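You operate a simulated robot arm through the tools that you are given. There is no shell and no other tool.

You run a simulated robot arm. Do the job below in one go: nothing can be reset, and whatever is moved stays where it is left.

Task
Cap the short blue jug under the capper and the tall clear jug with the hand capper.
Fine: pink cap on the short jug; white cap home on the tall one; hand capper back; one stroke, lever up again; hands clear of the pad. Set down upright: hand capper.

Only the result counts: the job must be done as asked and must still hold three seconds after the hand-in. Knocking over, shifting, dropping, spilling or breaking anything else fails it. Lids that push on must go on centred and level and be pressed home; caps that screw on are set level and turned clockwise until they are tight.

Robot
A 6-joint arm with a two-finger gripper, fixed in place. Base frame: the origin is at the foot of the arm, x ahead of it, y to its left, z up. Readings come in mm, degrees, newtons and seconds.
Its first joint turns from -166.0 to 166.0 degrees. Payload 2.45 kg.
The tool frame sits at the grasp point between the pads (the TCP): z along the fingers, y along the line on which they close. The tips reach 20 mm beyond it. Largest opening 140 mm; the body of the gripper starts 168 mm behind the TCP.
Orientation is that of the tool frame in the base frame, as [roll, pitch, yaw] about the fixed x, y, z axes, in that order (R = Rz(yaw) Ry(pitch) Rx(roll)). With the fingers straight down and closing along the base's y, the tool's x points along the base's -x, its y along +y and its z along -z.

Tools
- The arm moves only by the tool nudge_tool. Its argument "motion" is a list of rows, each an object of numbers (a shift or turn left out is 0, a gripper value left out holds the last): "jaw": the gripper command, from -1 (fully open) to 1 (shut), values between in proportion; "tx", "ty", "tz": the shift along the tool's x, y, z in units of 30 mm (1.0 is 30 mm); "rx", "ry", "rz": the turn, a rotation vector about the tool's x, y, z in units of 4 degrees (1.0 is 4 degrees). In form: [{"jaw": .., "tx": .., "ty": .., "tz": .., "rx": .., "ry": .., "rz": ..}, ...]. A call has 1 to 20 rows; each row shifts and turns the commanded pose from where the row before left it, along the tool's axes as they then stand. A call with a number of a shift or a turn outside -1 to 1 is refused whole. Each row takes 0.2 s and may step no farther than 50 mm and 8.6 degrees from the row before; otherwise, or with a gripper value out of range, the whole call is refused. A pose out of reach is approached as far as the arm can. The call stops where the force on the tool passes 90 N (or 10 N more than at its start, if that is more) or the arm is blocked; 0.2 s more then pass. Each finger travels about 45 mm/s and halts on what it meets, pressing with about 26 N; the grip force reading is that of the motor and also rises with nothing between the fingers. The clock runs only during rows and for 0.2 s after the last one: add rows that do not move to give the fingers time. It gives the time, the measured TCP pose, the force on the tool (base axes), the opening and the grip force at its end, in the units of the frame above (readings bear some noise), with the torque about the TCP (base axes, N m) and any sound that the robot's microphone picked up.
- Cameras (640 x 400 px; columns grow to the right, rows downward): "scene" is fixed at [400.4, -650.5, 1680.8]; the picture's right is [0.92, -0.40, 0.00], its down [-0.15, -0.34, -0.93] and it looks along [0.37, 0.85, -0.37] (base axes); focal length 309 px, centre (320, 200). "wrist" rides on the gripper at [78, 11, -209] in the tool frame; the picture's right is [-0.14, 0.99, 0.00], its down [-0.92, -0.13, -0.37] and it looks along [-0.36, -0.05, 0.93] (tool axes); focal length 280 px, centre (320, 200). There is no depth. A picture from a camera that has moved, and an enlarged one, comes with that camera's place and axes in the base frame and with its lens.
- snapshot(camera): a new picture of that camera. No time passes.
- close_up(camera, box): a new picture of the part [left, top, right, bottom] of that camera's present view, enlarged. No time passes.
- finish_job(): hands the job in; it is judged then, once.

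Places have to be worked out from the pictures, the camera data and where the tool is seen. Open the gripper and draw the arm clear of the work before you hand the job in, unless the task says otherwise.

The tools are called after "Request:" as a command line: name --argument value ..., lists and objects as JSON in quotes. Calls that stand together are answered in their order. nudge_tool: Moves the arm, as the interface text tells. Its arguments: {"type":"object","properties":{"motion":{"type":"array","items":{"type":"object","properties":{"jaw":{"type":"number"},"tx":{"type":"number"},"ty":{"type":"number"},"tz":{"type":"number"},"rx":{"type":"number"},"ry":{"type":"number"},"rz":{"type":"number"}}}}},"required":["motion"]} The other tools are called the same way: snapshot (camera) takes a picture; close_up (camera, box) takes an enlarged picture of a part of a camera's view; finish_job () hands the job in.

At the start:

```text
time_s: 0.0
tcp_pos: [439.9, 357.3, 1418.0]
ee_rot: [-179.9, 0.1, 180.0]
wrist_force: [1.1, 0.1, 0.2]
torque: [0.0, -0.04, 0.05]
finger_gap: 140.0
grip_force: 0.0
```

scene: 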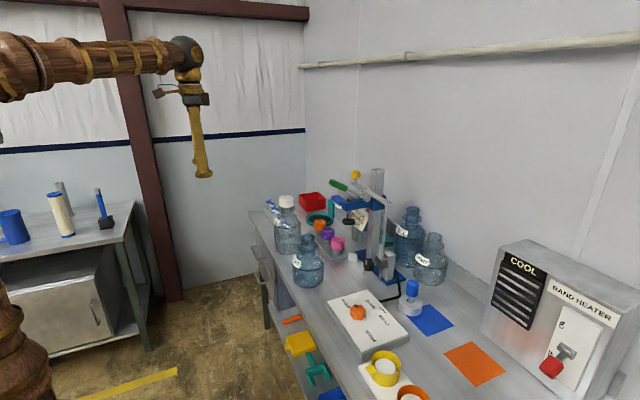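
wrist: 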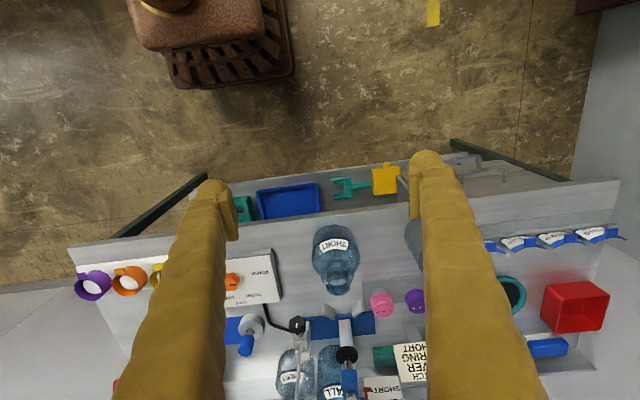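

I'll start by looking closely at the bench from both cameras to identify the jugs, caps, capper and hand capper.

Request:
close_up --camera "scene" --box '[250, 160, 350, 222]'

Request:
close_up --camera "scene" --box '[320, 160, 460, 248]'

Request:
close_up --camera "scene" --box '[270, 220, 450, 332]'

Request:
close_up --camera "wrist" --box '[220, 200, 430, 400]'

Request:
close_up --camera "scene" --box '[480, 230, 640, 390]'

```text
6.40 times, centred on (300, 191) of scene
camera zoom: at [400.4, -650.5, 1680.8], right [0.92, -0.4, 0.0], down [-0.15, -0.34, -0.93], along [0.37, 0.85, -0.37], focal length 1976 px, centre (448, 258)
```

zoom: 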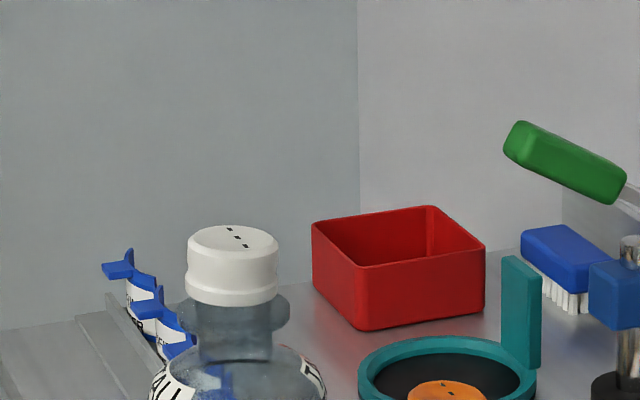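

```text
4.55 times, centred on (390, 204) of scene
camera zoom: at [400.4, -650.5, 1680.8], right [0.92, -0.4, 0.0], down [-0.15, -0.34, -0.93], along [0.37, 0.85, -0.37], focal length 1403 px, centre (2, 182)
```

zoom: 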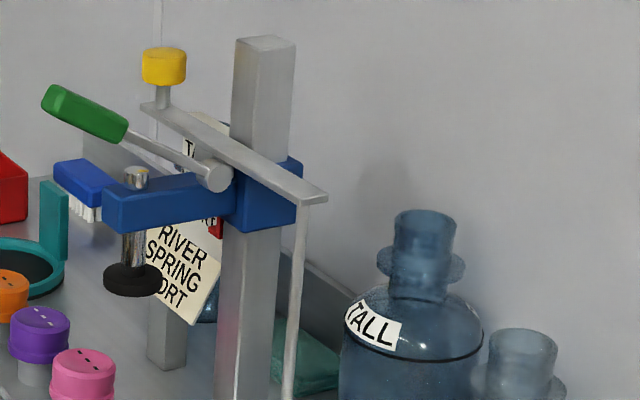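

```text
3.56 times, centred on (360, 276) of scene
camera zoom: at [400.4, -650.5, 1680.8], right [0.92, -0.4, 0.0], down [-0.15, -0.34, -0.93], along [0.37, 0.85, -0.37], focal length 1098 px, centre (178, -70)
```

zoom: 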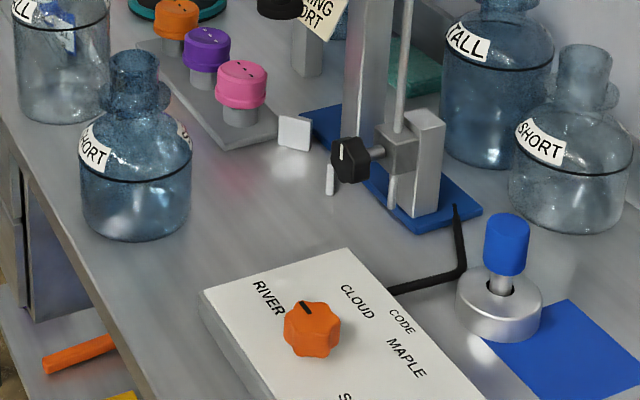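

```text
2.00 times, centred on (325, 300) of wrist
camera zoom: at [361.3, 368.8, 1627.0], right [0.14, 0.99, 0.0], down [0.92, -0.13, 0.37], along [0.37, -0.05, -0.93], focal length 561 px, centre (310, 0)
```

zoom: 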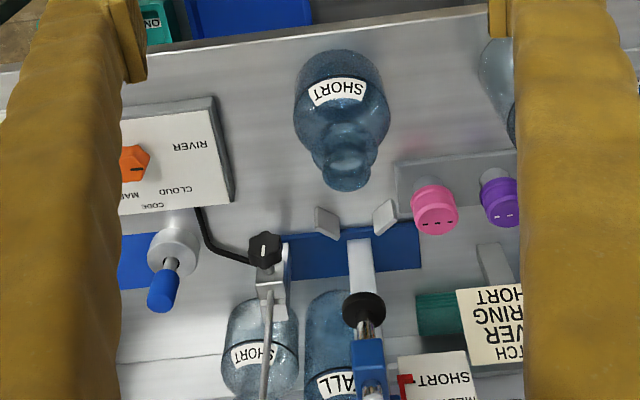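

```text
2.50 times, centred on (560, 310) of scene
camera zoom: at [400.4, -650.5, 1680.8], right [0.92, -0.4, 0.0], down [-0.15, -0.34, -0.93], along [0.37, 0.85, -0.37], focal length 772 px, centre (-280, -75)
```

zoom: 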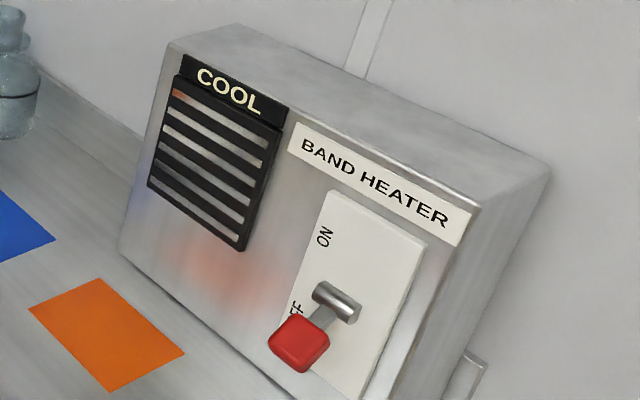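

The cameras triangulate to a bench at z≈890. The short jug's mouth is near (785,357,1092), the pink cap near (977,467,990) and the plunger near (964,350,1134). I'll tilt the arm outward a little, well clear of everything, to see the capper from the front.

Request:
nudge_tool --motion '[{"tx": -1, "ry": -1}, {"tx": -1, "ry": -1}, {"ry": -1, "tz": 0.5}, {"ry": -1, "tz": 0.5}, {"ry": -1, "tz": 0.5}, {"ry": -1, "tz": 0.5}, {"ry": -1}, {"ry": -1}, {"ry": -1}, {"ry": -1}]'

Request:
snapshot --camera "wrist"

Request:
snapshot --camera "scene"

```text
time_s: 2.2
tcp_pos: [513.0, 356.1, 1363.2]
ee_rot: [180.0, 40.0, -180.0]
wrist_force: [-0.1, 0.7, 0.6]
torque: [-0.02, -0.01, -0.02]
finger_gap: 140.2
grip_force: 0.0
```

```text
taken
camera wrist: at [319.1, 368.6, 1471.8], right [0.1, 0.99, 0.09], down [0.47, -0.13, 0.88], along [0.88, -0.05, -0.48], focal length 280 px, centre (320, 200)
```

wrist: 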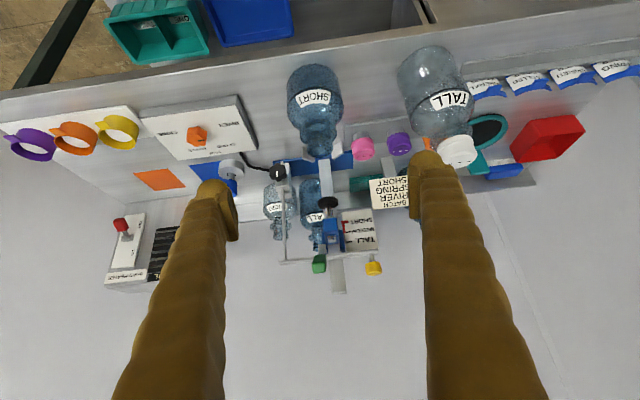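

```text
taken
```

scene: 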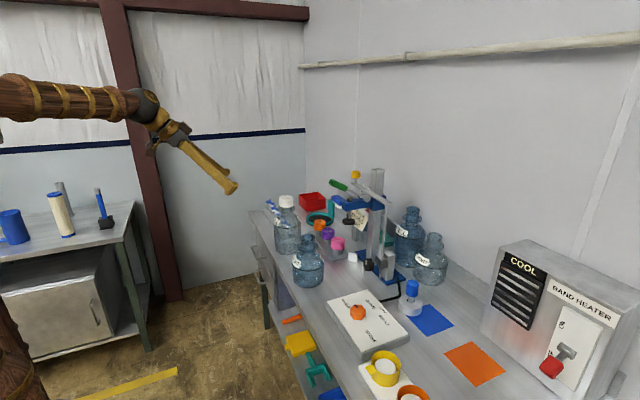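

The card and the head scale are now in view, though upside down. I'll enlarge them, along with the other stations.

Request:
close_up --camera "wrist" --box '[250, 140, 420, 300]'

Request:
close_up --camera "wrist" --box '[370, 50, 530, 190]'

Request:
close_up --camera "wrist" --box '[130, 90, 290, 210]'

Request:
close_up --camera "wrist" --box '[330, 190, 400, 260]'

Request:
close_up --camera "scene" --box '[390, 270, 450, 310]'

```text
2.50 times, centred on (335, 220) of wrist
camera zoom: at [319.1, 368.6, 1471.8], right [0.1, 0.99, 0.09], down [0.47, -0.13, 0.88], along [0.88, -0.05, -0.48], focal length 701 px, centre (282, 150)
```

zoom: 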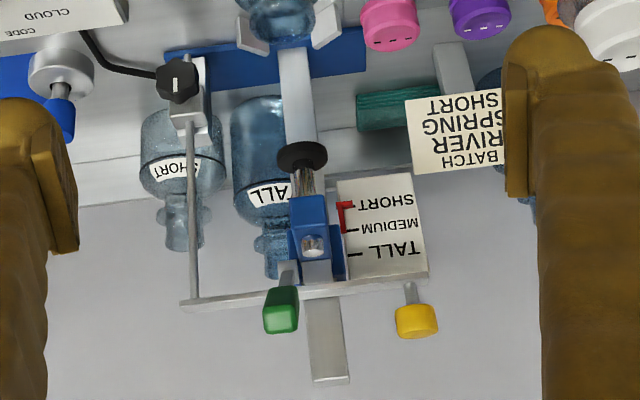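

```text
2.86 times, centred on (450, 120) of wrist
camera zoom: at [319.1, 368.6, 1471.8], right [0.1, 0.99, 0.09], down [0.47, -0.13, 0.88], along [0.88, -0.05, -0.48], focal length 801 px, centre (-51, 429)
```

zoom: 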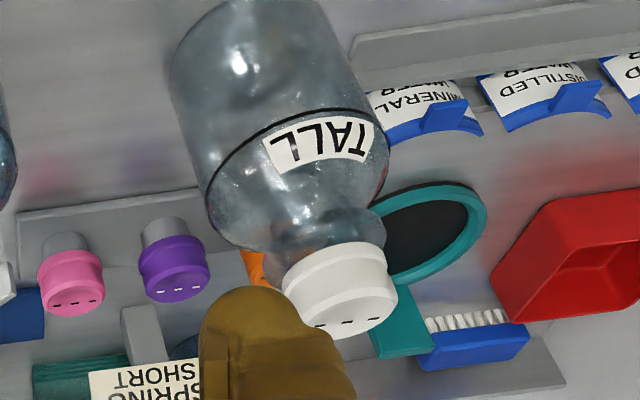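

```text
3.33 times, centred on (210, 150) of wrist
camera zoom: at [319.1, 368.6, 1471.8], right [0.1, 0.99, 0.09], down [0.47, -0.13, 0.88], along [0.88, -0.05, -0.48], focal length 935 px, centre (687, 367)
```

zoom: 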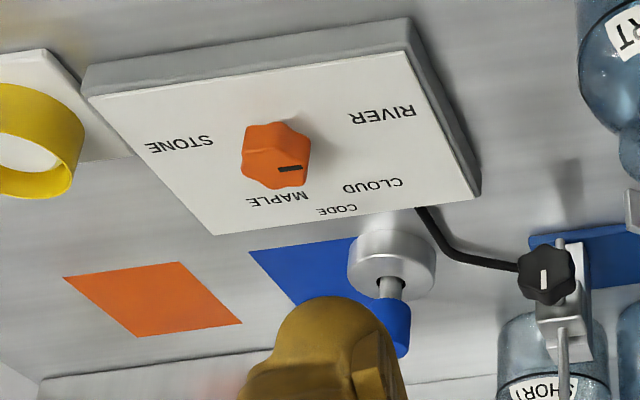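

```text
5.71 times, centred on (365, 225) of wrist
camera zoom: at [319.1, 368.6, 1471.8], right [0.1, 0.99, 0.09], down [0.47, -0.13, 0.88], along [0.88, -0.05, -0.48], focal length 1602 px, centre (63, 57)
```

zoom: 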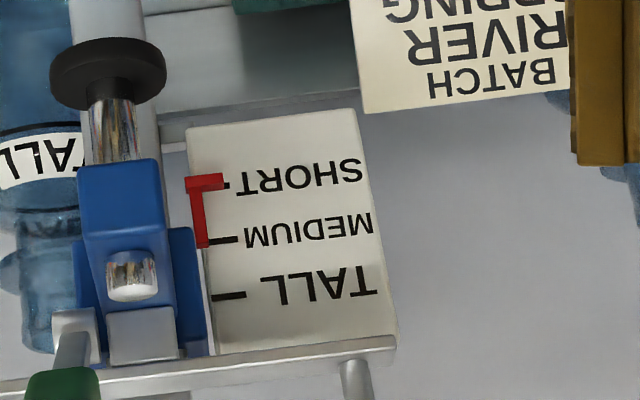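

```text
10.00 times, centred on (420, 290) of scene
camera zoom: at [400.4, -650.5, 1680.8], right [0.92, -0.4, 0.0], down [-0.15, -0.34, -0.93], along [0.37, 0.85, -0.37], focal length 3087 px, centre (-680, -700)
```

zoom: 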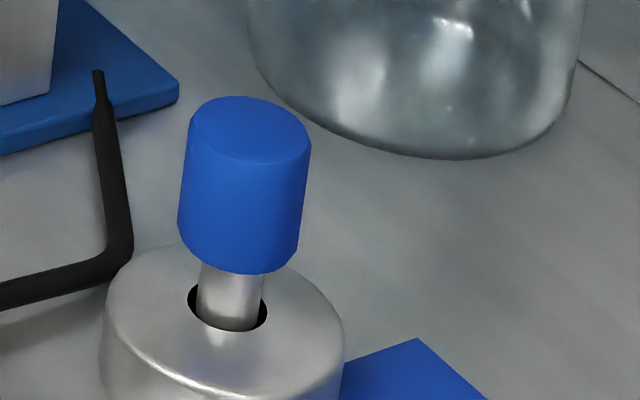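

The head pointer sits at SHORT, so the capper is already set for the short jug, and the task doesn't mention the code dial. The hand capper looks to be near (1060,45) with its handle top at about z 1008. I'll move the tilted gripper toward it to check reach and get a close look.

Request:
nudge_tool --motion '[{"tx": -0.266, "ty": -0.518, "tz": 0.687}, {"tx": -0.266, "ty": -0.518, "tz": 0.687}, {"tx": -0.266, "ty": -0.518, "tz": 0.687}, {"tx": -0.266, "ty": -0.518, "tz": 0.687}, {"tx": -0.266, "ty": -0.518, "tz": 0.687}, {"tx": -0.266, "ty": -0.518, "tz": 0.687}, {"tx": -0.266, "ty": -0.518, "tz": 0.687}, {"tx": -0.266, "ty": -0.518, "tz": 0.687}, {"tx": -0.266, "ty": -0.518, "tz": 0.687}, {"tx": -0.266, "ty": -0.518, "tz": 0.687}, {"tx": -0.266, "ty": -0.518, "tz": 0.687}, {"tx": -0.266, "ty": -0.518, "tz": 0.687}, {"tx": -0.266, "ty": -0.518, "tz": 0.687}, {"tx": -0.266, "ty": -0.518, "tz": 0.687}, {"tx": -0.266, "ty": -0.518, "tz": 0.687}, {"tx": -0.266, "ty": -0.518, "tz": 0.687}, {"tx": -0.266, "ty": -0.518, "tz": 0.687}, {"tx": -0.266, "ty": -0.518, "tz": 0.687}, {"tx": -0.266, "ty": -0.518, "tz": 0.687}, {"tx": -0.266, "ty": -0.518, "tz": 0.687}]'

Request:
snapshot --camera "wrist"

Request:
snapshot --camera "scene"

```text
time_s: 6.4
tcp_pos: [901.9, 47.0, 1151.4]
ee_rot: [-180.0, 40.2, 180.0]
wrist_force: [-0.4, 1.0, 0.2]
torque: [-0.02, 0.03, 0.01]
finger_gap: 140.0
grip_force: 0.0
```

```text
taken
camera wrist: at [708.3, 59.0, 1260.9], right [0.1, 0.99, 0.09], down [0.47, -0.13, 0.88], along [0.88, -0.05, -0.48], focal length 280 px, centre (320, 200)
```

wrist: 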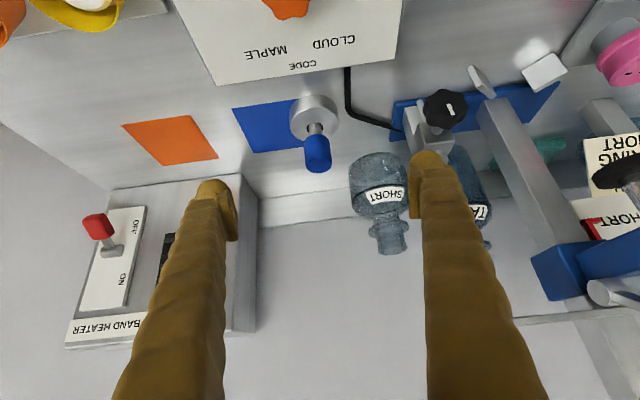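

```text
taken
```

scene: 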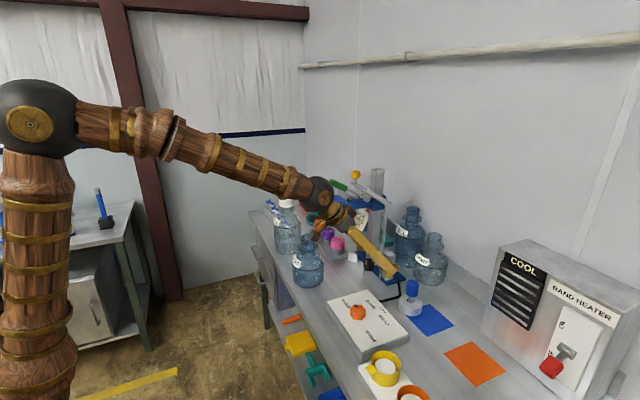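

Reach is fine with the tilt. I'll zoom in on the hand capper to fix its position and see where it stands.

Request:
close_up --camera "wrist" --box '[270, 80, 350, 180]'

Request:
close_up --camera "scene" --box '[390, 270, 460, 340]'

```text
4.00 times, centred on (310, 130) of wrist
camera zoom: at [708.3, 59.0, 1260.9], right [0.1, 0.99, 0.09], down [0.47, -0.13, 0.88], along [0.88, -0.05, -0.48], focal length 1122 px, centre (360, 480)
```

zoom: 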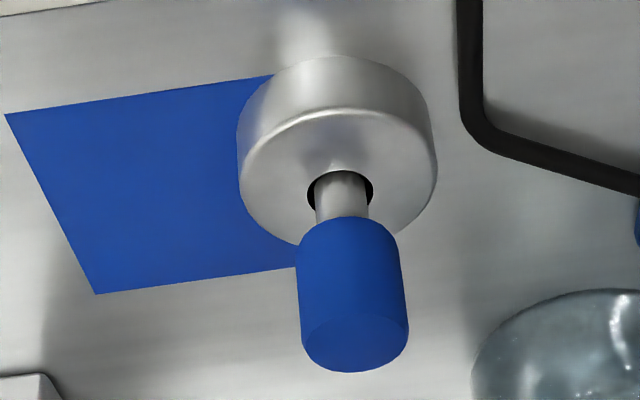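

```text
5.71 times, centred on (425, 305) of scene
camera zoom: at [400.4, -650.5, 1680.8], right [0.92, -0.4, 0.0], down [-0.15, -0.34, -0.93], along [0.37, 0.85, -0.37], focal length 1764 px, centre (-280, -400)
```

zoom: 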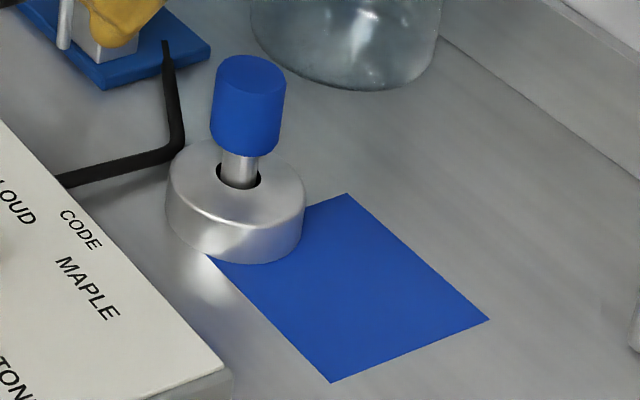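

The handle is at about (1058, 43), z 968–1011, about 42 mm across, and the bell runs z 888–935 and overhangs the mat edge. I'll put it back on that same spot later. Now I'll narrow the jaws to about 80 mm and move to a pre-grasp 80 mm short.

Request:
nudge_tool --motion '[{"jaw": -0.14, "tx": -0.085, "ty": -0.022, "tz": 0.8}, {"tx": -0.085, "ty": -0.022, "tz": 0.8}, {"tx": -0.085, "ty": -0.022, "tz": 0.8}, {"tx": -0.085, "ty": -0.022, "tz": 0.8}, {"tx": -0.085, "ty": -0.022, "tz": 0.8}, {"tx": -0.085, "ty": -0.022, "tz": 0.8}, {}]'

Request:
snapshot --camera "wrist"

Request:
close_up --camera "scene" --box '[320, 200, 480, 320]'

```text
time_s: 8.0
tcp_pos: [1006.2, 42.5, 1050.6]
ee_rot: [180.0, 40.1, 180.0]
wrist_force: [-0.3, -0.3, -0.7]
torque: [-0.01, 0.02, -0.01]
finger_gap: 80.0
grip_force: 0.0
```

```text
taken
camera wrist: at [812.9, 53.8, 1159.6], right [0.1, 0.99, 0.09], down [0.47, -0.13, 0.87], along [0.88, -0.05, -0.48], focal length 280 px, centre (320, 200)
```

wrist: 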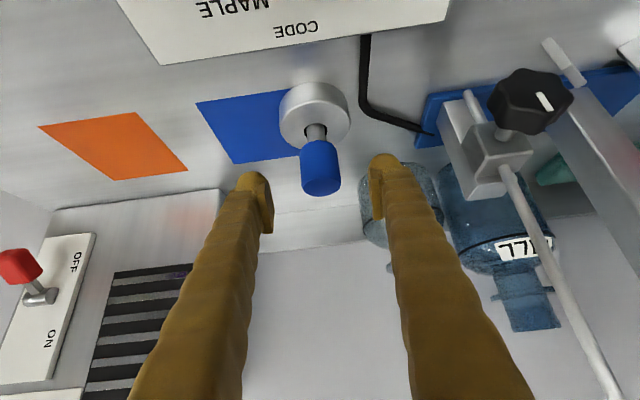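

```text
3.33 times, centred on (400, 260) of scene
camera zoom: at [400.4, -650.5, 1680.8], right [0.92, -0.4, 0.0], down [-0.15, -0.34, -0.93], along [0.37, 0.85, -0.37], focal length 1029 px, centre (53, 0)
```

zoom: 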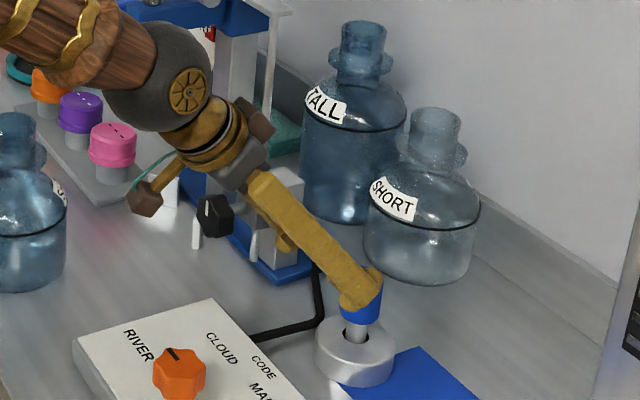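

The handle is centred between the jaws. I'll advance 80 mm along the tool axis and close on it.

Request:
nudge_tool --motion '[{"tz": 0.667}, {"tz": 0.667}, {"tz": 0.667}, {"tz": 0.667}, {}]'

Request:
snapshot --camera "wrist"

Request:
close_up --camera "scene" --box '[380, 260, 450, 310]'

```text
time_s: 9.2
tcp_pos: [1056.8, 42.1, 988.0]
ee_rot: [-180.0, 40.1, -180.0]
wrist_force: [0.0, -0.9, 0.1]
torque: [-0.01, 0.02, -0.01]
finger_gap: 79.8
grip_force: 0.0
```

```text
taken
camera wrist: at [862.9, 53.6, 1096.9], right [0.1, 0.99, 0.09], down [0.47, -0.13, 0.87], along [0.88, -0.05, -0.48], focal length 280 px, centre (320, 200)
```

wrist: 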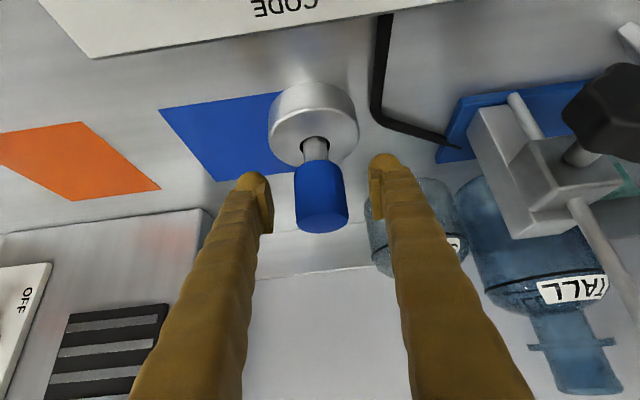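

```text
8.00 times, centred on (415, 285) of scene
camera zoom: at [400.4, -650.5, 1680.8], right [0.92, -0.4, 0.0], down [-0.15, -0.34, -0.93], along [0.37, 0.85, -0.37], focal length 2469 px, centre (-440, -480)
```

zoom: 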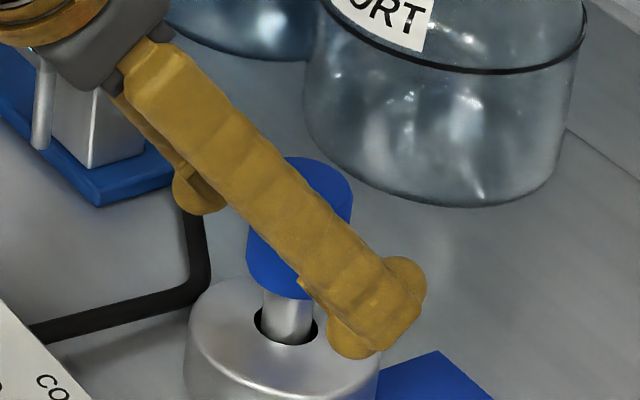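

The handle sits exactly at the projected TCP, so I'll close the gripper and give the fingers time to seat.

Request:
nudge_tool --motion '[{"jaw": 1}, {}, {}, {}, {}, {}]'

Request:
snapshot --camera "wrist"

```text
time_s: 10.6
tcp_pos: [1056.8, 41.6, 988.1]
ee_rot: [-179.9, 40.1, -179.9]
wrist_force: [-0.1, -4.9, 2.0]
torque: [-0.13, -0.01, -0.01]
finger_gap: 40.8
grip_force: 25.6
```

```text
taken
camera wrist: at [862.8, 53.5, 1097.0], right [0.1, 0.99, 0.09], down [0.47, -0.13, 0.87], along [0.88, -0.05, -0.48], focal length 280 px, centre (320, 200)
```

wrist: 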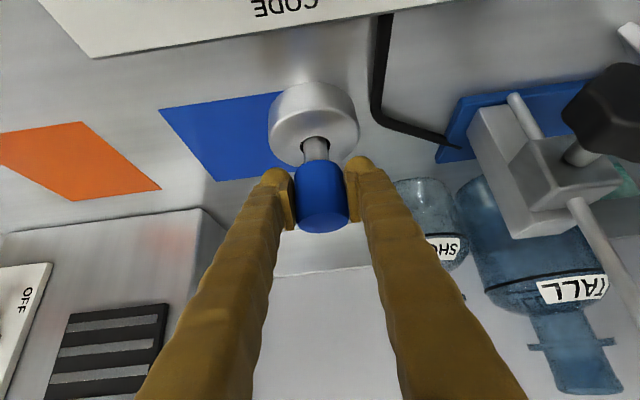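

It's gripped at 40.8 mm. I'll lift straight up 60 mm and check how it hangs and weighs.

Request:
nudge_tool --motion '[{"tx": -0.215, "tz": -0.255}, {"tx": -0.215, "tz": -0.255}, {"tx": -0.43, "tz": -0.51}, {"tx": -0.43, "tz": -0.51}, {"tx": -0.43, "tz": -0.51}, {}]'

Request:
snapshot --camera "wrist"

Request:
close_up --camera "scene" --box '[370, 240, 460, 310]'

```text
time_s: 12.0
tcp_pos: [1056.2, 42.1, 1068.9]
ee_rot: [179.9, 40.1, 180.0]
wrist_force: [-0.4, -0.6, -3.5]
torque: [0.03, 0.02, -0.03]
finger_gap: 40.8
grip_force: 26.2
```

```text
taken
camera wrist: at [862.2, 53.7, 1177.6], right [0.1, 0.99, 0.09], down [0.47, -0.13, 0.87], along [0.88, -0.05, -0.48], focal length 280 px, centre (320, 200)
```

wrist: 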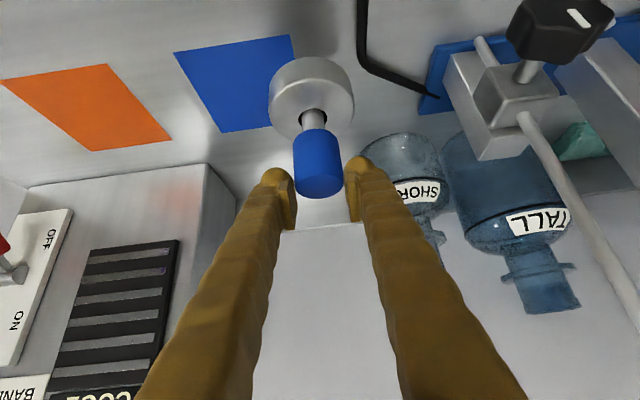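

```text
5.71 times, centred on (415, 275) of scene
camera zoom: at [400.4, -650.5, 1680.8], right [0.92, -0.4, 0.0], down [-0.15, -0.34, -0.93], along [0.37, 0.85, -0.37], focal length 1764 px, centre (-223, -229)
```

zoom: 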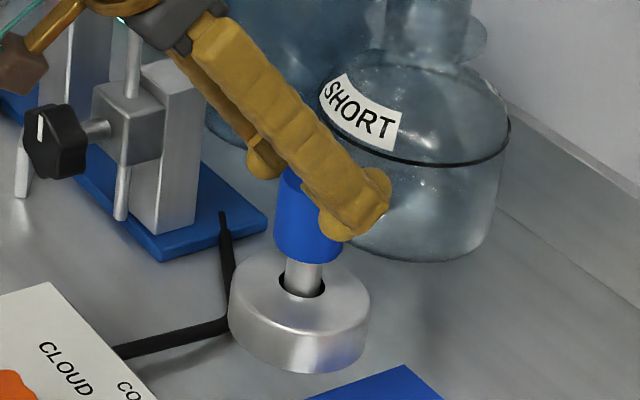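

The handle appears to have slipped down about 30 mm in the pads during the lift. I'll pause and see whether it's still sliding.

Request:
nudge_tool --motion '[{}, {}, {}, {}]'

Request:
close_up --camera "wrist" --box '[240, 50, 400, 230]'

Request:
close_up --camera "scene" --box '[390, 250, 450, 320]'

```text
time_s: 13.0
tcp_pos: [1056.2, 41.6, 1068.8]
ee_rot: [-180.0, 40.1, 180.0]
wrist_force: [0.1, -0.4, -2.4]
torque: [0.02, 0.02, 0.02]
finger_gap: 40.7
grip_force: 26.1
```

```text
2.22 times, centred on (320, 140) of wrist
camera zoom: at [862.3, 53.7, 1177.4], right [0.1, 0.99, 0.09], down [0.47, -0.13, 0.87], along [0.88, -0.05, -0.48], focal length 623 px, centre (320, 333)
```

zoom: 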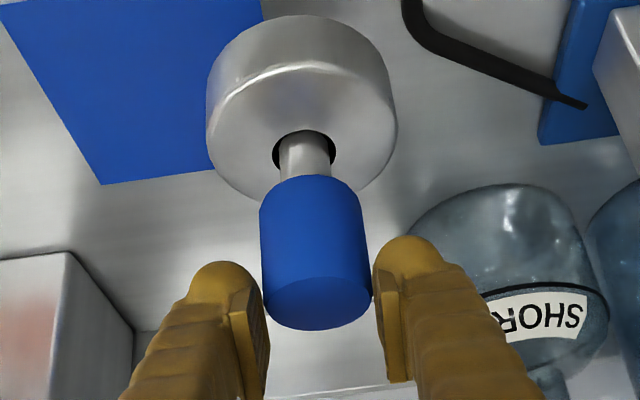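

```text
5.71 times, centred on (420, 285) of scene
camera zoom: at [400.4, -650.5, 1680.8], right [0.92, -0.4, 0.0], down [-0.15, -0.34, -0.93], along [0.37, 0.85, -0.37], focal length 1764 px, centre (-251, -286)
```

zoom: 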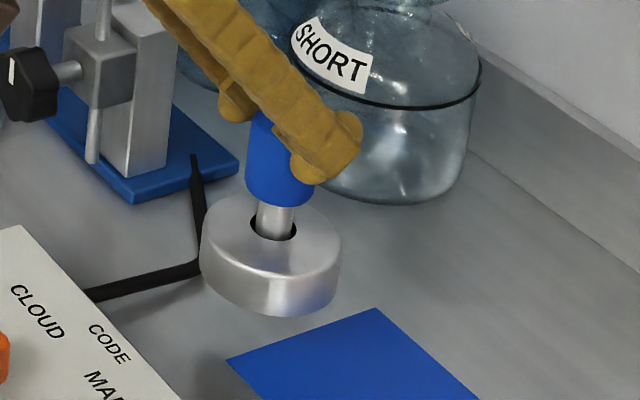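

The handle top is now about 11 mm below the TCP and the grip is marginal, so I won't carry it like this. I'll lower it back onto its spot slowly and read the force as it touches, which also shows what friction the pads give.

Request:
nudge_tool --motion '[{"tx": 0.215, "tz": 0.255}, {"tx": 0.215, "tz": 0.255}, {"tx": 0.215, "tz": 0.255}, {"tx": 0.215, "tz": 0.255}, {}]'

Request:
nudge_tool --motion '[{"tx": 0.107, "tz": 0.128}, {"tx": 0.107, "tz": 0.128}, {"tx": 0.107, "tz": 0.128}]'

Request:
close_up --camera "wrist" --box '[240, 50, 400, 230]'

Request:
close_up --camera "scene" --box '[390, 260, 450, 330]'

```text
time_s: 14.2
tcp_pos: [1056.9, 43.6, 1029.8]
ee_rot: [180.0, 40.1, 180.0]
wrist_force: [0.9, 0.8, -2.8]
torque: [0.02, 0.03, -0.02]
finger_gap: 40.5
grip_force: 26.0
```

```text
time_s: 15.0
tcp_pos: [1057.9, 43.2, 1016.6]
ee_rot: [-180.0, 40.3, -179.9]
wrist_force: [-6.3, 1.3, 34.4]
torque: [0.04, -0.1, 0.03]
finger_gap: 41.1
grip_force: 26.0
```

```text
2.22 times, centred on (320, 140) of wrist
camera zoom: at [864.2, 55.2, 1124.6], right [0.1, 0.99, 0.09], down [0.46, -0.13, 0.88], along [0.88, -0.05, -0.47], focal length 623 px, centre (320, 333)
```

zoom: 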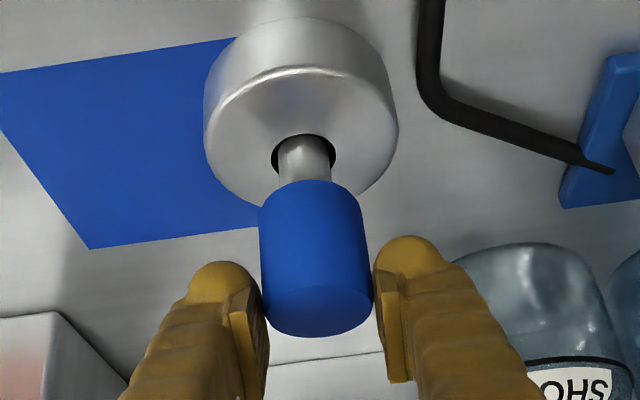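

```text
5.71 times, centred on (420, 295) of scene
camera zoom: at [400.4, -650.5, 1680.8], right [0.92, -0.4, 0.0], down [-0.15, -0.34, -0.93], along [0.37, 0.85, -0.37], focal length 1764 px, centre (-251, -343)
```

zoom: 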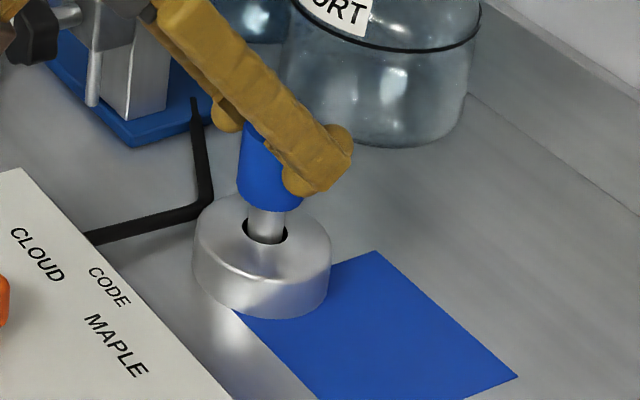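

The pads held 34 N without slipping, so the grip itself is strong and something else caused that slide. I'll ease off, open, regrip lower on the handle and lift in small monitored steps.

Request:
nudge_tool --motion '[{"tx": -0.043, "tz": -0.051}, {"jaw": 0.2}, {}, {}]'

Request:
nudge_tool --motion '[{"tx": 0.15, "tz": 0.178}, {"tx": 0.15, "tz": 0.178}, {"tx": 0.15, "tz": 0.178}, {"tx": 0.15, "tz": 0.178}, {"tx": 0.15, "tz": 0.178}, {}]'

Request:
close_up --camera "wrist" --box '[240, 70, 400, 250]'

```text
time_s: 16.0
tcp_pos: [1056.9, 42.5, 1016.5]
ee_rot: [179.9, 40.0, -180.0]
wrist_force: [0.3, -0.1, -0.4]
torque: [0.02, -0.01, -0.01]
finger_gap: 55.9
grip_force: 0.1
```

```text
time_s: 17.4
tcp_pos: [1056.6, 41.7, 981.8]
ee_rot: [180.0, 39.9, 180.0]
wrist_force: [0.2, -1.2, -0.2]
torque: [0.03, 0.0, 0.03]
finger_gap: 55.9
grip_force: 0.2
```

```text
2.22 times, centred on (320, 160) of wrist
camera zoom: at [863.9, 55.0, 1090.3], right [0.1, 0.99, 0.09], down [0.47, -0.13, 0.87], along [0.88, -0.05, -0.48], focal length 623 px, centre (320, 289)
```

zoom: 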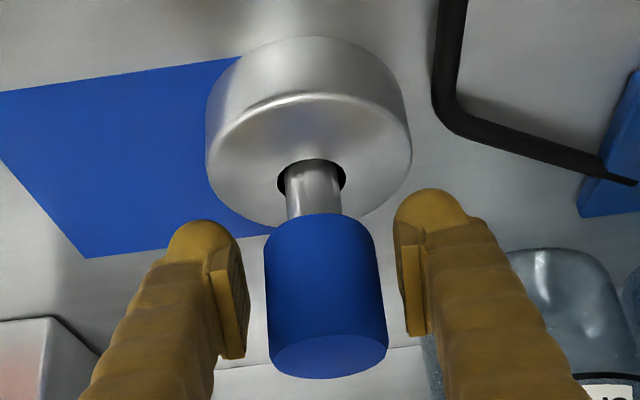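

The pads now bracket the handle fully. I'll close and lift slowly, 4 mm per row.

Request:
nudge_tool --motion '[{"jaw": 1}, {}, {}, {}, {}, {}]'

Request:
nudge_tool --motion '[{"tx": -0.086, "tz": -0.102}, {"tx": -0.086, "tz": -0.102}, {"tx": -0.086, "tz": -0.102}, {"tx": -0.086, "tz": -0.102}]'

Request:
close_up --camera "wrist" --box '[240, 70, 400, 250]'

```text
time_s: 18.8
tcp_pos: [1057.4, 44.1, 982.3]
ee_rot: [180.0, 40.2, -179.9]
wrist_force: [0.2, 2.9, -0.1]
torque: [0.09, -0.04, 0.0]
finger_gap: 40.6
grip_force: 26.0
```

```text
time_s: 19.8
tcp_pos: [1058.2, 43.5, 998.7]
ee_rot: [180.0, 40.1, -179.9]
wrist_force: [-0.2, -0.6, -2.7]
torque: [0.01, 0.02, -0.03]
finger_gap: 40.7
grip_force: 26.1
```

```text
2.22 times, centred on (320, 160) of wrist
camera zoom: at [864.4, 55.6, 1106.1], right [0.1, 0.99, 0.09], down [0.47, -0.13, 0.87], along [0.88, -0.05, -0.48], focal length 623 px, centre (320, 289)
```

zoom: 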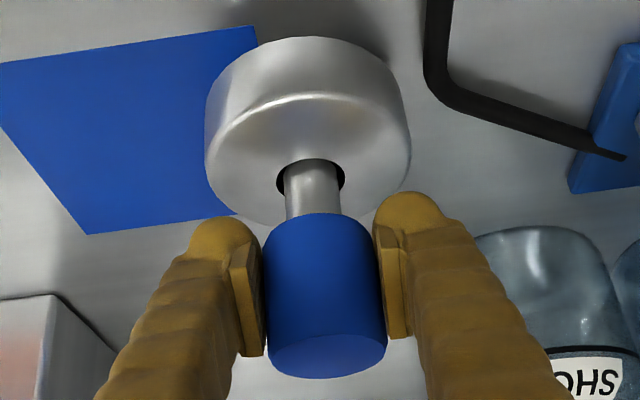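

No slip this time at slow speed. I'll keep lifting at 8 mm per row, watching for any creep.

Request:
nudge_tool --motion '[{"tx": -0.129, "tz": -0.153}, {"tx": -0.172, "tz": -0.204}, {"tx": -0.172, "tz": -0.204}, {"tx": -0.172, "tz": -0.204}, {"tx": -0.172, "tz": -0.204}, {"tx": -0.172, "tz": -0.204}, {"tx": -0.172, "tz": -0.204}, {"tx": -0.172, "tz": -0.204}, {"tx": -0.172, "tz": -0.204}, {"tx": -0.172, "tz": -0.204}, {"tx": -0.129, "tz": -0.153}]'

Request:
close_up --camera "wrist" --box '[240, 70, 400, 250]'

Request:
snapshot --camera "scene"

```text
time_s: 22.2
tcp_pos: [1058.0, 44.4, 1080.7]
ee_rot: [-179.9, 40.1, 179.9]
wrist_force: [0.3, -0.2, -3.1]
torque: [-0.01, 0.02, -0.01]
finger_gap: 40.8
grip_force: 26.0
```

```text
2.22 times, centred on (320, 160) of wrist
camera zoom: at [864.0, 54.3, 1190.7], right [0.1, 0.99, 0.09], down [0.47, -0.13, 0.87], along [0.88, -0.05, -0.48], focal length 623 px, centre (320, 289)
```

zoom: 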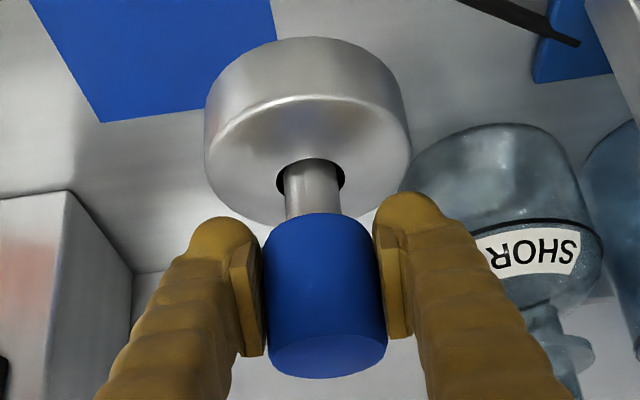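

```text
taken
```

scene: 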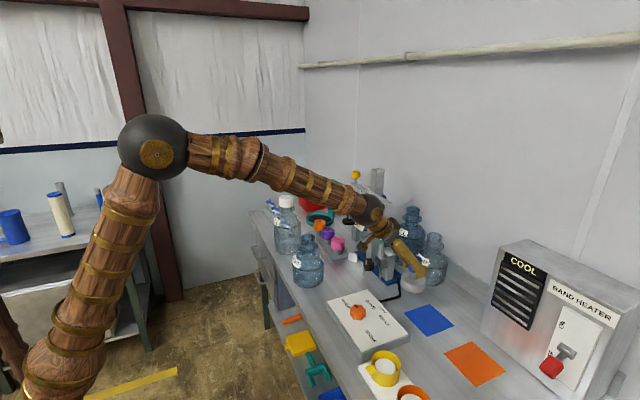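

It's holding firmly. Next I'll back away from the wall and up to about (620, 44, 1300) so the move across stays clear of the bench capper.

Request:
nudge_tool --motion '[{"tx": 0.1, "tz": -0.23}, {"tx": 0.17, "tz": -0.39}, {"tx": 0.216, "tz": -0.499}, {"tx": 0.216, "tz": -0.499}, {"tx": 0.216, "tz": -0.499}, {"tx": 0.216, "tz": -0.499}, {"tx": 0.216, "tz": -0.499}, {"tx": 0.216, "tz": -0.499}, {"tx": 0.216, "tz": -0.499}, {"tx": 0.216, "tz": -0.499}, {"tx": 0.216, "tz": -0.499}, {"tx": 0.216, "tz": -0.499}, {"tx": 0.216, "tz": -0.499}, {"tx": 0.216, "tz": -0.499}, {"tx": 0.216, "tz": -0.499}, {"tx": 0.216, "tz": -0.499}, {"tx": 0.216, "tz": -0.499}, {"tx": 0.216, "tz": -0.499}, {"tx": 0.216, "tz": -0.499}, {"tx": 0.16, "tz": -0.37}]'

Request:
nudge_tool --motion '[{"tx": 0.216, "tz": -0.499}, {"tx": 0.216, "tz": -0.499}, {"tx": 0.216, "tz": -0.499}, {"tx": 0.216, "tz": -0.499}, {"tx": 0.216, "tz": -0.499}, {"tx": 0.216, "tz": -0.499}, {"tx": 0.216, "tz": -0.499}, {"tx": 0.216, "tz": -0.499}, {"tx": 0.216, "tz": -0.499}, {"tx": 0.216, "tz": -0.499}, {"tx": 0.12, "tz": -0.3}, {}]'

Request:
snapshot --camera "wrist"

Request:
snapshot --camera "scene"

```text
time_s: 26.4
tcp_pos: [779.2, 42.5, 1219.5]
ee_rot: [-180.0, 40.0, -179.9]
wrist_force: [0.9, -0.6, -2.6]
torque: [0.0, -0.01, 0.0]
finger_gap: 40.7
grip_force: 25.7
```

```text
time_s: 29.0
tcp_pos: [625.3, 44.0, 1295.7]
ee_rot: [-180.0, 40.0, -179.9]
wrist_force: [-0.6, -0.2, -3.0]
torque: [0.0, 0.02, -0.01]
finger_gap: 40.7
grip_force: 26.3
```

```text
taken
camera wrist: at [431.1, 56.2, 1405.5], right [0.1, 0.99, 0.09], down [0.47, -0.13, 0.87], along [0.88, -0.05, -0.48], focal length 280 px, centre (320, 200)
```

wrist: 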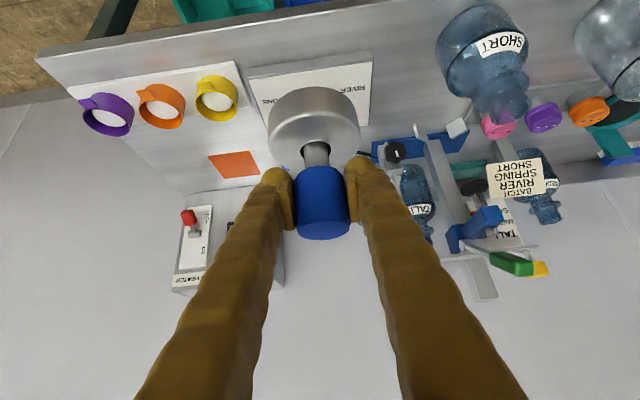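

```text
taken
```

scene: 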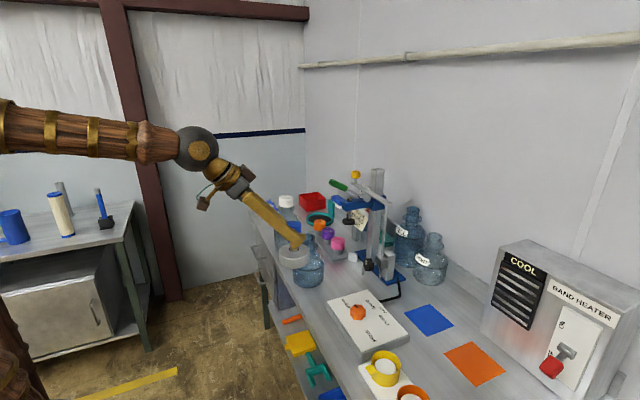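

The hold is stable. I'll now translate in +y toward the tall jug, staying at x≈625.

Request:
nudge_tool --motion '[{"ty": 0.3}, {"ty": 0.5}, {"ty": 0.6}, {"ty": 0.6}, {"ty": 0.6}, {"ty": 0.6}, {"ty": 0.6}, {"ty": 0.6}, {"ty": 0.6}, {"ty": 0.6}, {"ty": 0.6}, {"ty": 0.6}, {"ty": 0.6}, {"ty": 0.6}, {"ty": 0.6}, {"ty": 0.6}, {"ty": 0.6}, {"ty": 0.6}, {"ty": 0.6}, {"ty": 0.6}]'

Request:
nudge_tool --motion '[{"ty": 0.6}, {"ty": 0.6}, {"ty": 0.6}, {"ty": 0.6}, {"ty": 0.5}, {"ty": 0.3}, {}]'

Request:
snapshot --camera "wrist"

Request:
close_up --camera "scene" --box '[220, 160, 340, 280]'

```text
time_s: 33.2
tcp_pos: [626.7, 389.0, 1296.6]
ee_rot: [180.0, 40.0, 180.0]
wrist_force: [-0.8, 0.9, -3.4]
torque: [-0.02, 0.01, -0.01]
finger_gap: 40.5
grip_force: 26.0
```

```text
time_s: 34.8
tcp_pos: [627.1, 485.2, 1297.3]
ee_rot: [-179.9, 40.1, 180.0]
wrist_force: [0.3, -0.2, -3.4]
torque: [-0.03, 0.02, -0.01]
finger_gap: 40.6
grip_force: 26.1
```

```text
taken
camera wrist: at [433.6, 497.2, 1405.1], right [0.1, 0.99, 0.09], down [0.47, -0.13, 0.87], along [0.88, -0.05, -0.48], focal length 280 px, centre (320, 200)
```

wrist: 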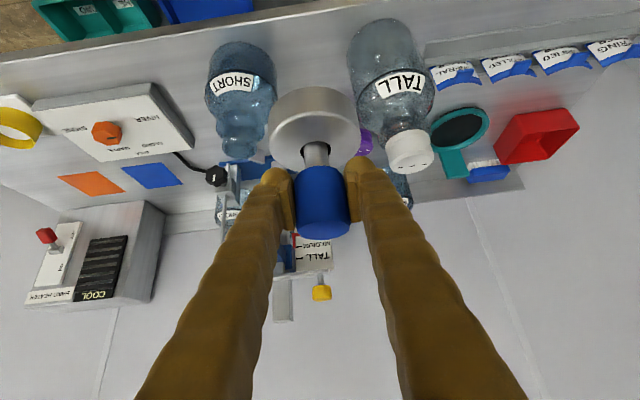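

```text
3.33 times, centred on (280, 220) of scene
camera zoom: at [400.4, -650.5, 1680.8], right [0.92, -0.4, 0.0], down [-0.15, -0.34, -0.93], along [0.37, 0.85, -0.37], focal length 1029 px, centre (453, 133)
```

zoom: 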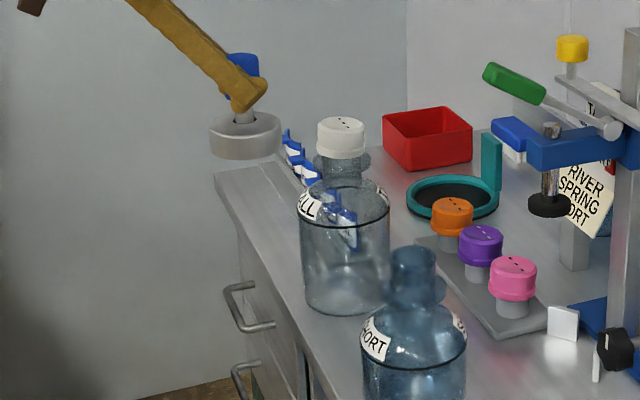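

The cap and bell are both in view. I'll zoom on the white cap to refine its position relative to the bell.

Request:
close_up --camera "wrist" --box '[250, 70, 450, 195]'

Request:
close_up --camera "scene" --box '[270, 185, 310, 210]'

Request:
close_up --camera "scene" --box '[265, 185, 315, 265]'

```text
3.20 times, centred on (350, 132) of wrist
camera zoom: at [433.6, 497.2, 1405.1], right [0.1, 0.99, 0.09], down [0.47, -0.13, 0.87], along [0.88, -0.05, -0.48], focal length 897 px, centre (224, 416)
```

zoom: 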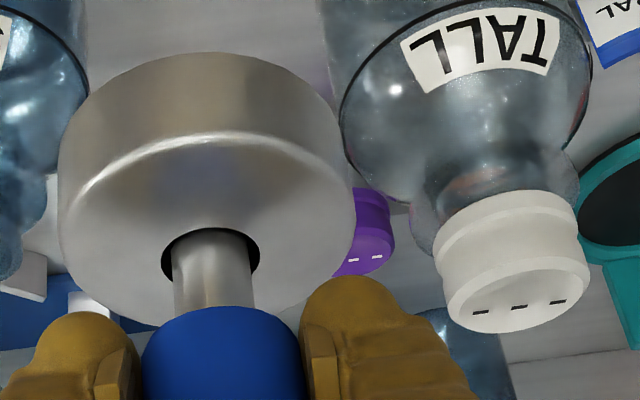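

```text
16.00 times, centred on (290, 198) of scene
camera zoom: at [400.4, -650.5, 1680.8], right [0.92, -0.4, 0.0], down [-0.15, -0.34, -0.93], along [0.37, 0.85, -0.37], focal length 4939 px, centre (800, 240)
```

zoom: 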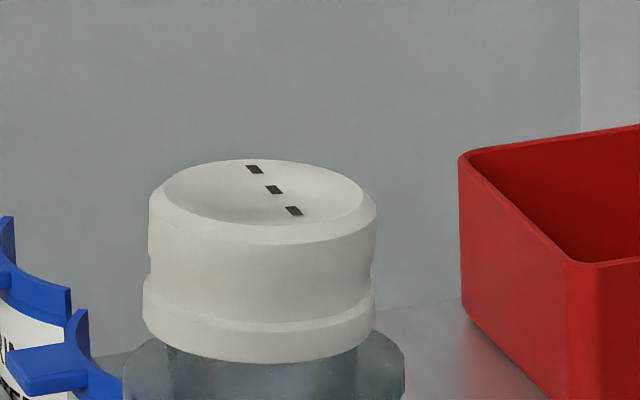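

```text
5.00 times, centred on (290, 225) of scene
camera zoom: at [400.4, -650.5, 1680.8], right [0.92, -0.4, 0.0], down [-0.15, -0.34, -0.93], along [0.37, 0.85, -0.37], focal length 1543 px, centre (470, 75)
```

zoom: 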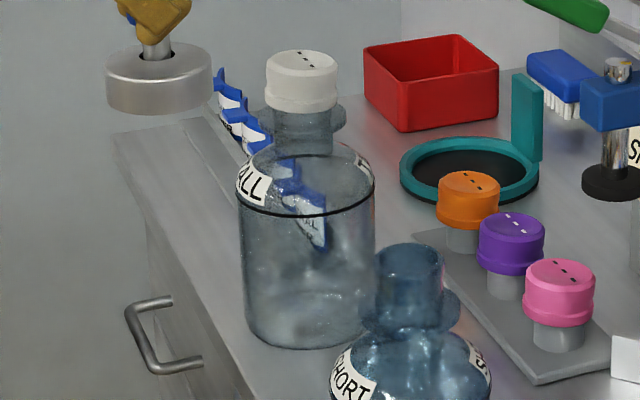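

The cap's top centre comes out at (788, 617, 1172), and the bell bottom is about 94 mm under the TCP. I'll hover the bell about 25 mm above the cap and check alignment.

Request:
nudge_tool --motion '[{"tx": -0.145, "ty": 0.155, "tz": 0.129}, {"tx": -0.289, "ty": 0.311, "tz": 0.258}, {"tx": -0.289, "ty": 0.311, "tz": 0.258}, {"tx": -0.289, "ty": 0.311, "tz": 0.258}, {"tx": -0.289, "ty": 0.311, "tz": 0.258}, {"tx": -0.289, "ty": 0.311, "tz": 0.258}, {"tx": -0.289, "ty": 0.311, "tz": 0.258}, {"tx": -0.289, "ty": 0.311, "tz": 0.258}, {"tx": -0.289, "ty": 0.311, "tz": 0.258}, {"tx": -0.289, "ty": 0.311, "tz": 0.258}, {"tx": -0.289, "ty": 0.311, "tz": 0.258}, {"tx": -0.289, "ty": 0.311, "tz": 0.258}, {"tx": -0.289, "ty": 0.311, "tz": 0.258}, {"tx": -0.289, "ty": 0.311, "tz": 0.258}, {"tx": -0.145, "ty": 0.155, "tz": 0.129}, {}]'

Request:
snapshot --camera "wrist"

Request:
close_up --camera "scene" --box '[260, 170, 320, 210]'

```text
time_s: 38.2
tcp_pos: [786.9, 618.8, 1295.7]
ee_rot: [-180.0, 40.1, -180.0]
wrist_force: [0.5, -0.3, -3.3]
torque: [0.02, -0.03, -0.01]
finger_gap: 40.7
grip_force: 26.2
```

```text
taken
camera wrist: at [593.4, 630.9, 1402.8], right [0.1, 0.99, 0.09], down [0.47, -0.13, 0.87], along [0.88, -0.05, -0.48], focal length 280 px, centre (320, 200)
```

wrist: 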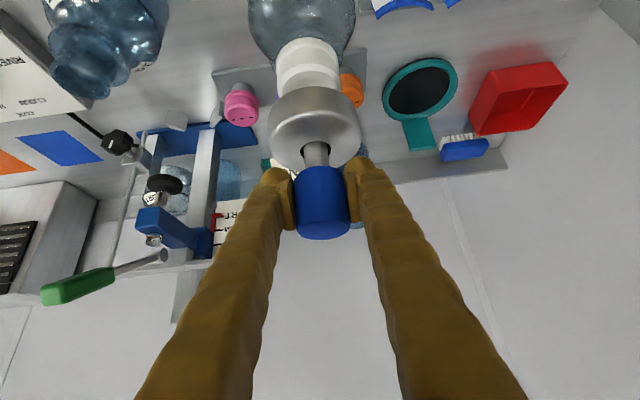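

```text
10.00 times, centred on (290, 190) of scene
camera zoom: at [400.4, -650.5, 1680.8], right [0.92, -0.4, 0.0], down [-0.15, -0.34, -0.93], along [0.37, 0.85, -0.37], focal length 3087 px, centre (620, 300)
```

zoom: 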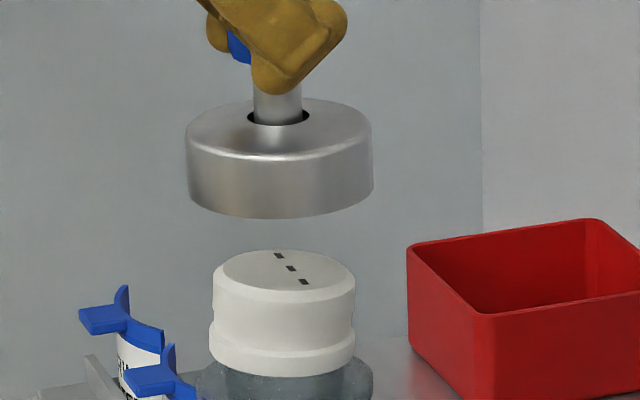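

The bell is nearly centred over the cap. I'll zoom the wrist view to refine the alignment.

Request:
close_up --camera "wrist" --box '[240, 10, 400, 180]'

Request:
close_up --camera "scene" --box '[270, 175, 310, 210]'

```text
2.35 times, centred on (320, 95) of wrist
camera zoom: at [593.4, 630.9, 1402.8], right [0.1, 0.99, 0.09], down [0.47, -0.13, 0.87], along [0.88, -0.05, -0.48], focal length 660 px, centre (320, 447)
```

zoom: 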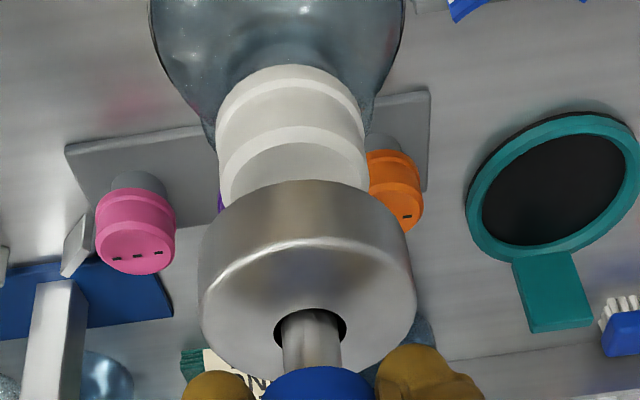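

```text
11.43 times, centred on (290, 192) of scene
camera zoom: at [400.4, -650.5, 1680.8], right [0.92, -0.4, 0.0], down [-0.15, -0.34, -0.93], along [0.37, 0.85, -0.37], focal length 3528 px, centre (663, 286)
```

zoom: 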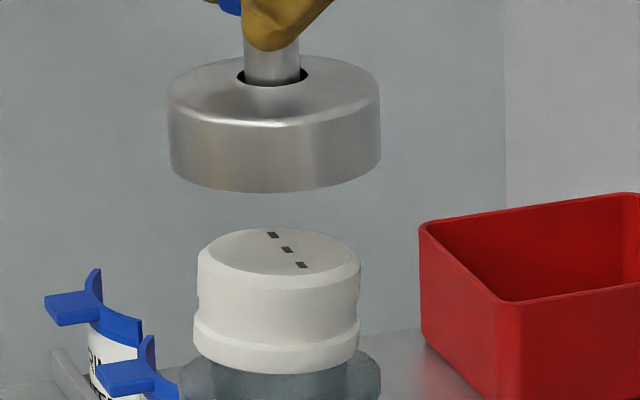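

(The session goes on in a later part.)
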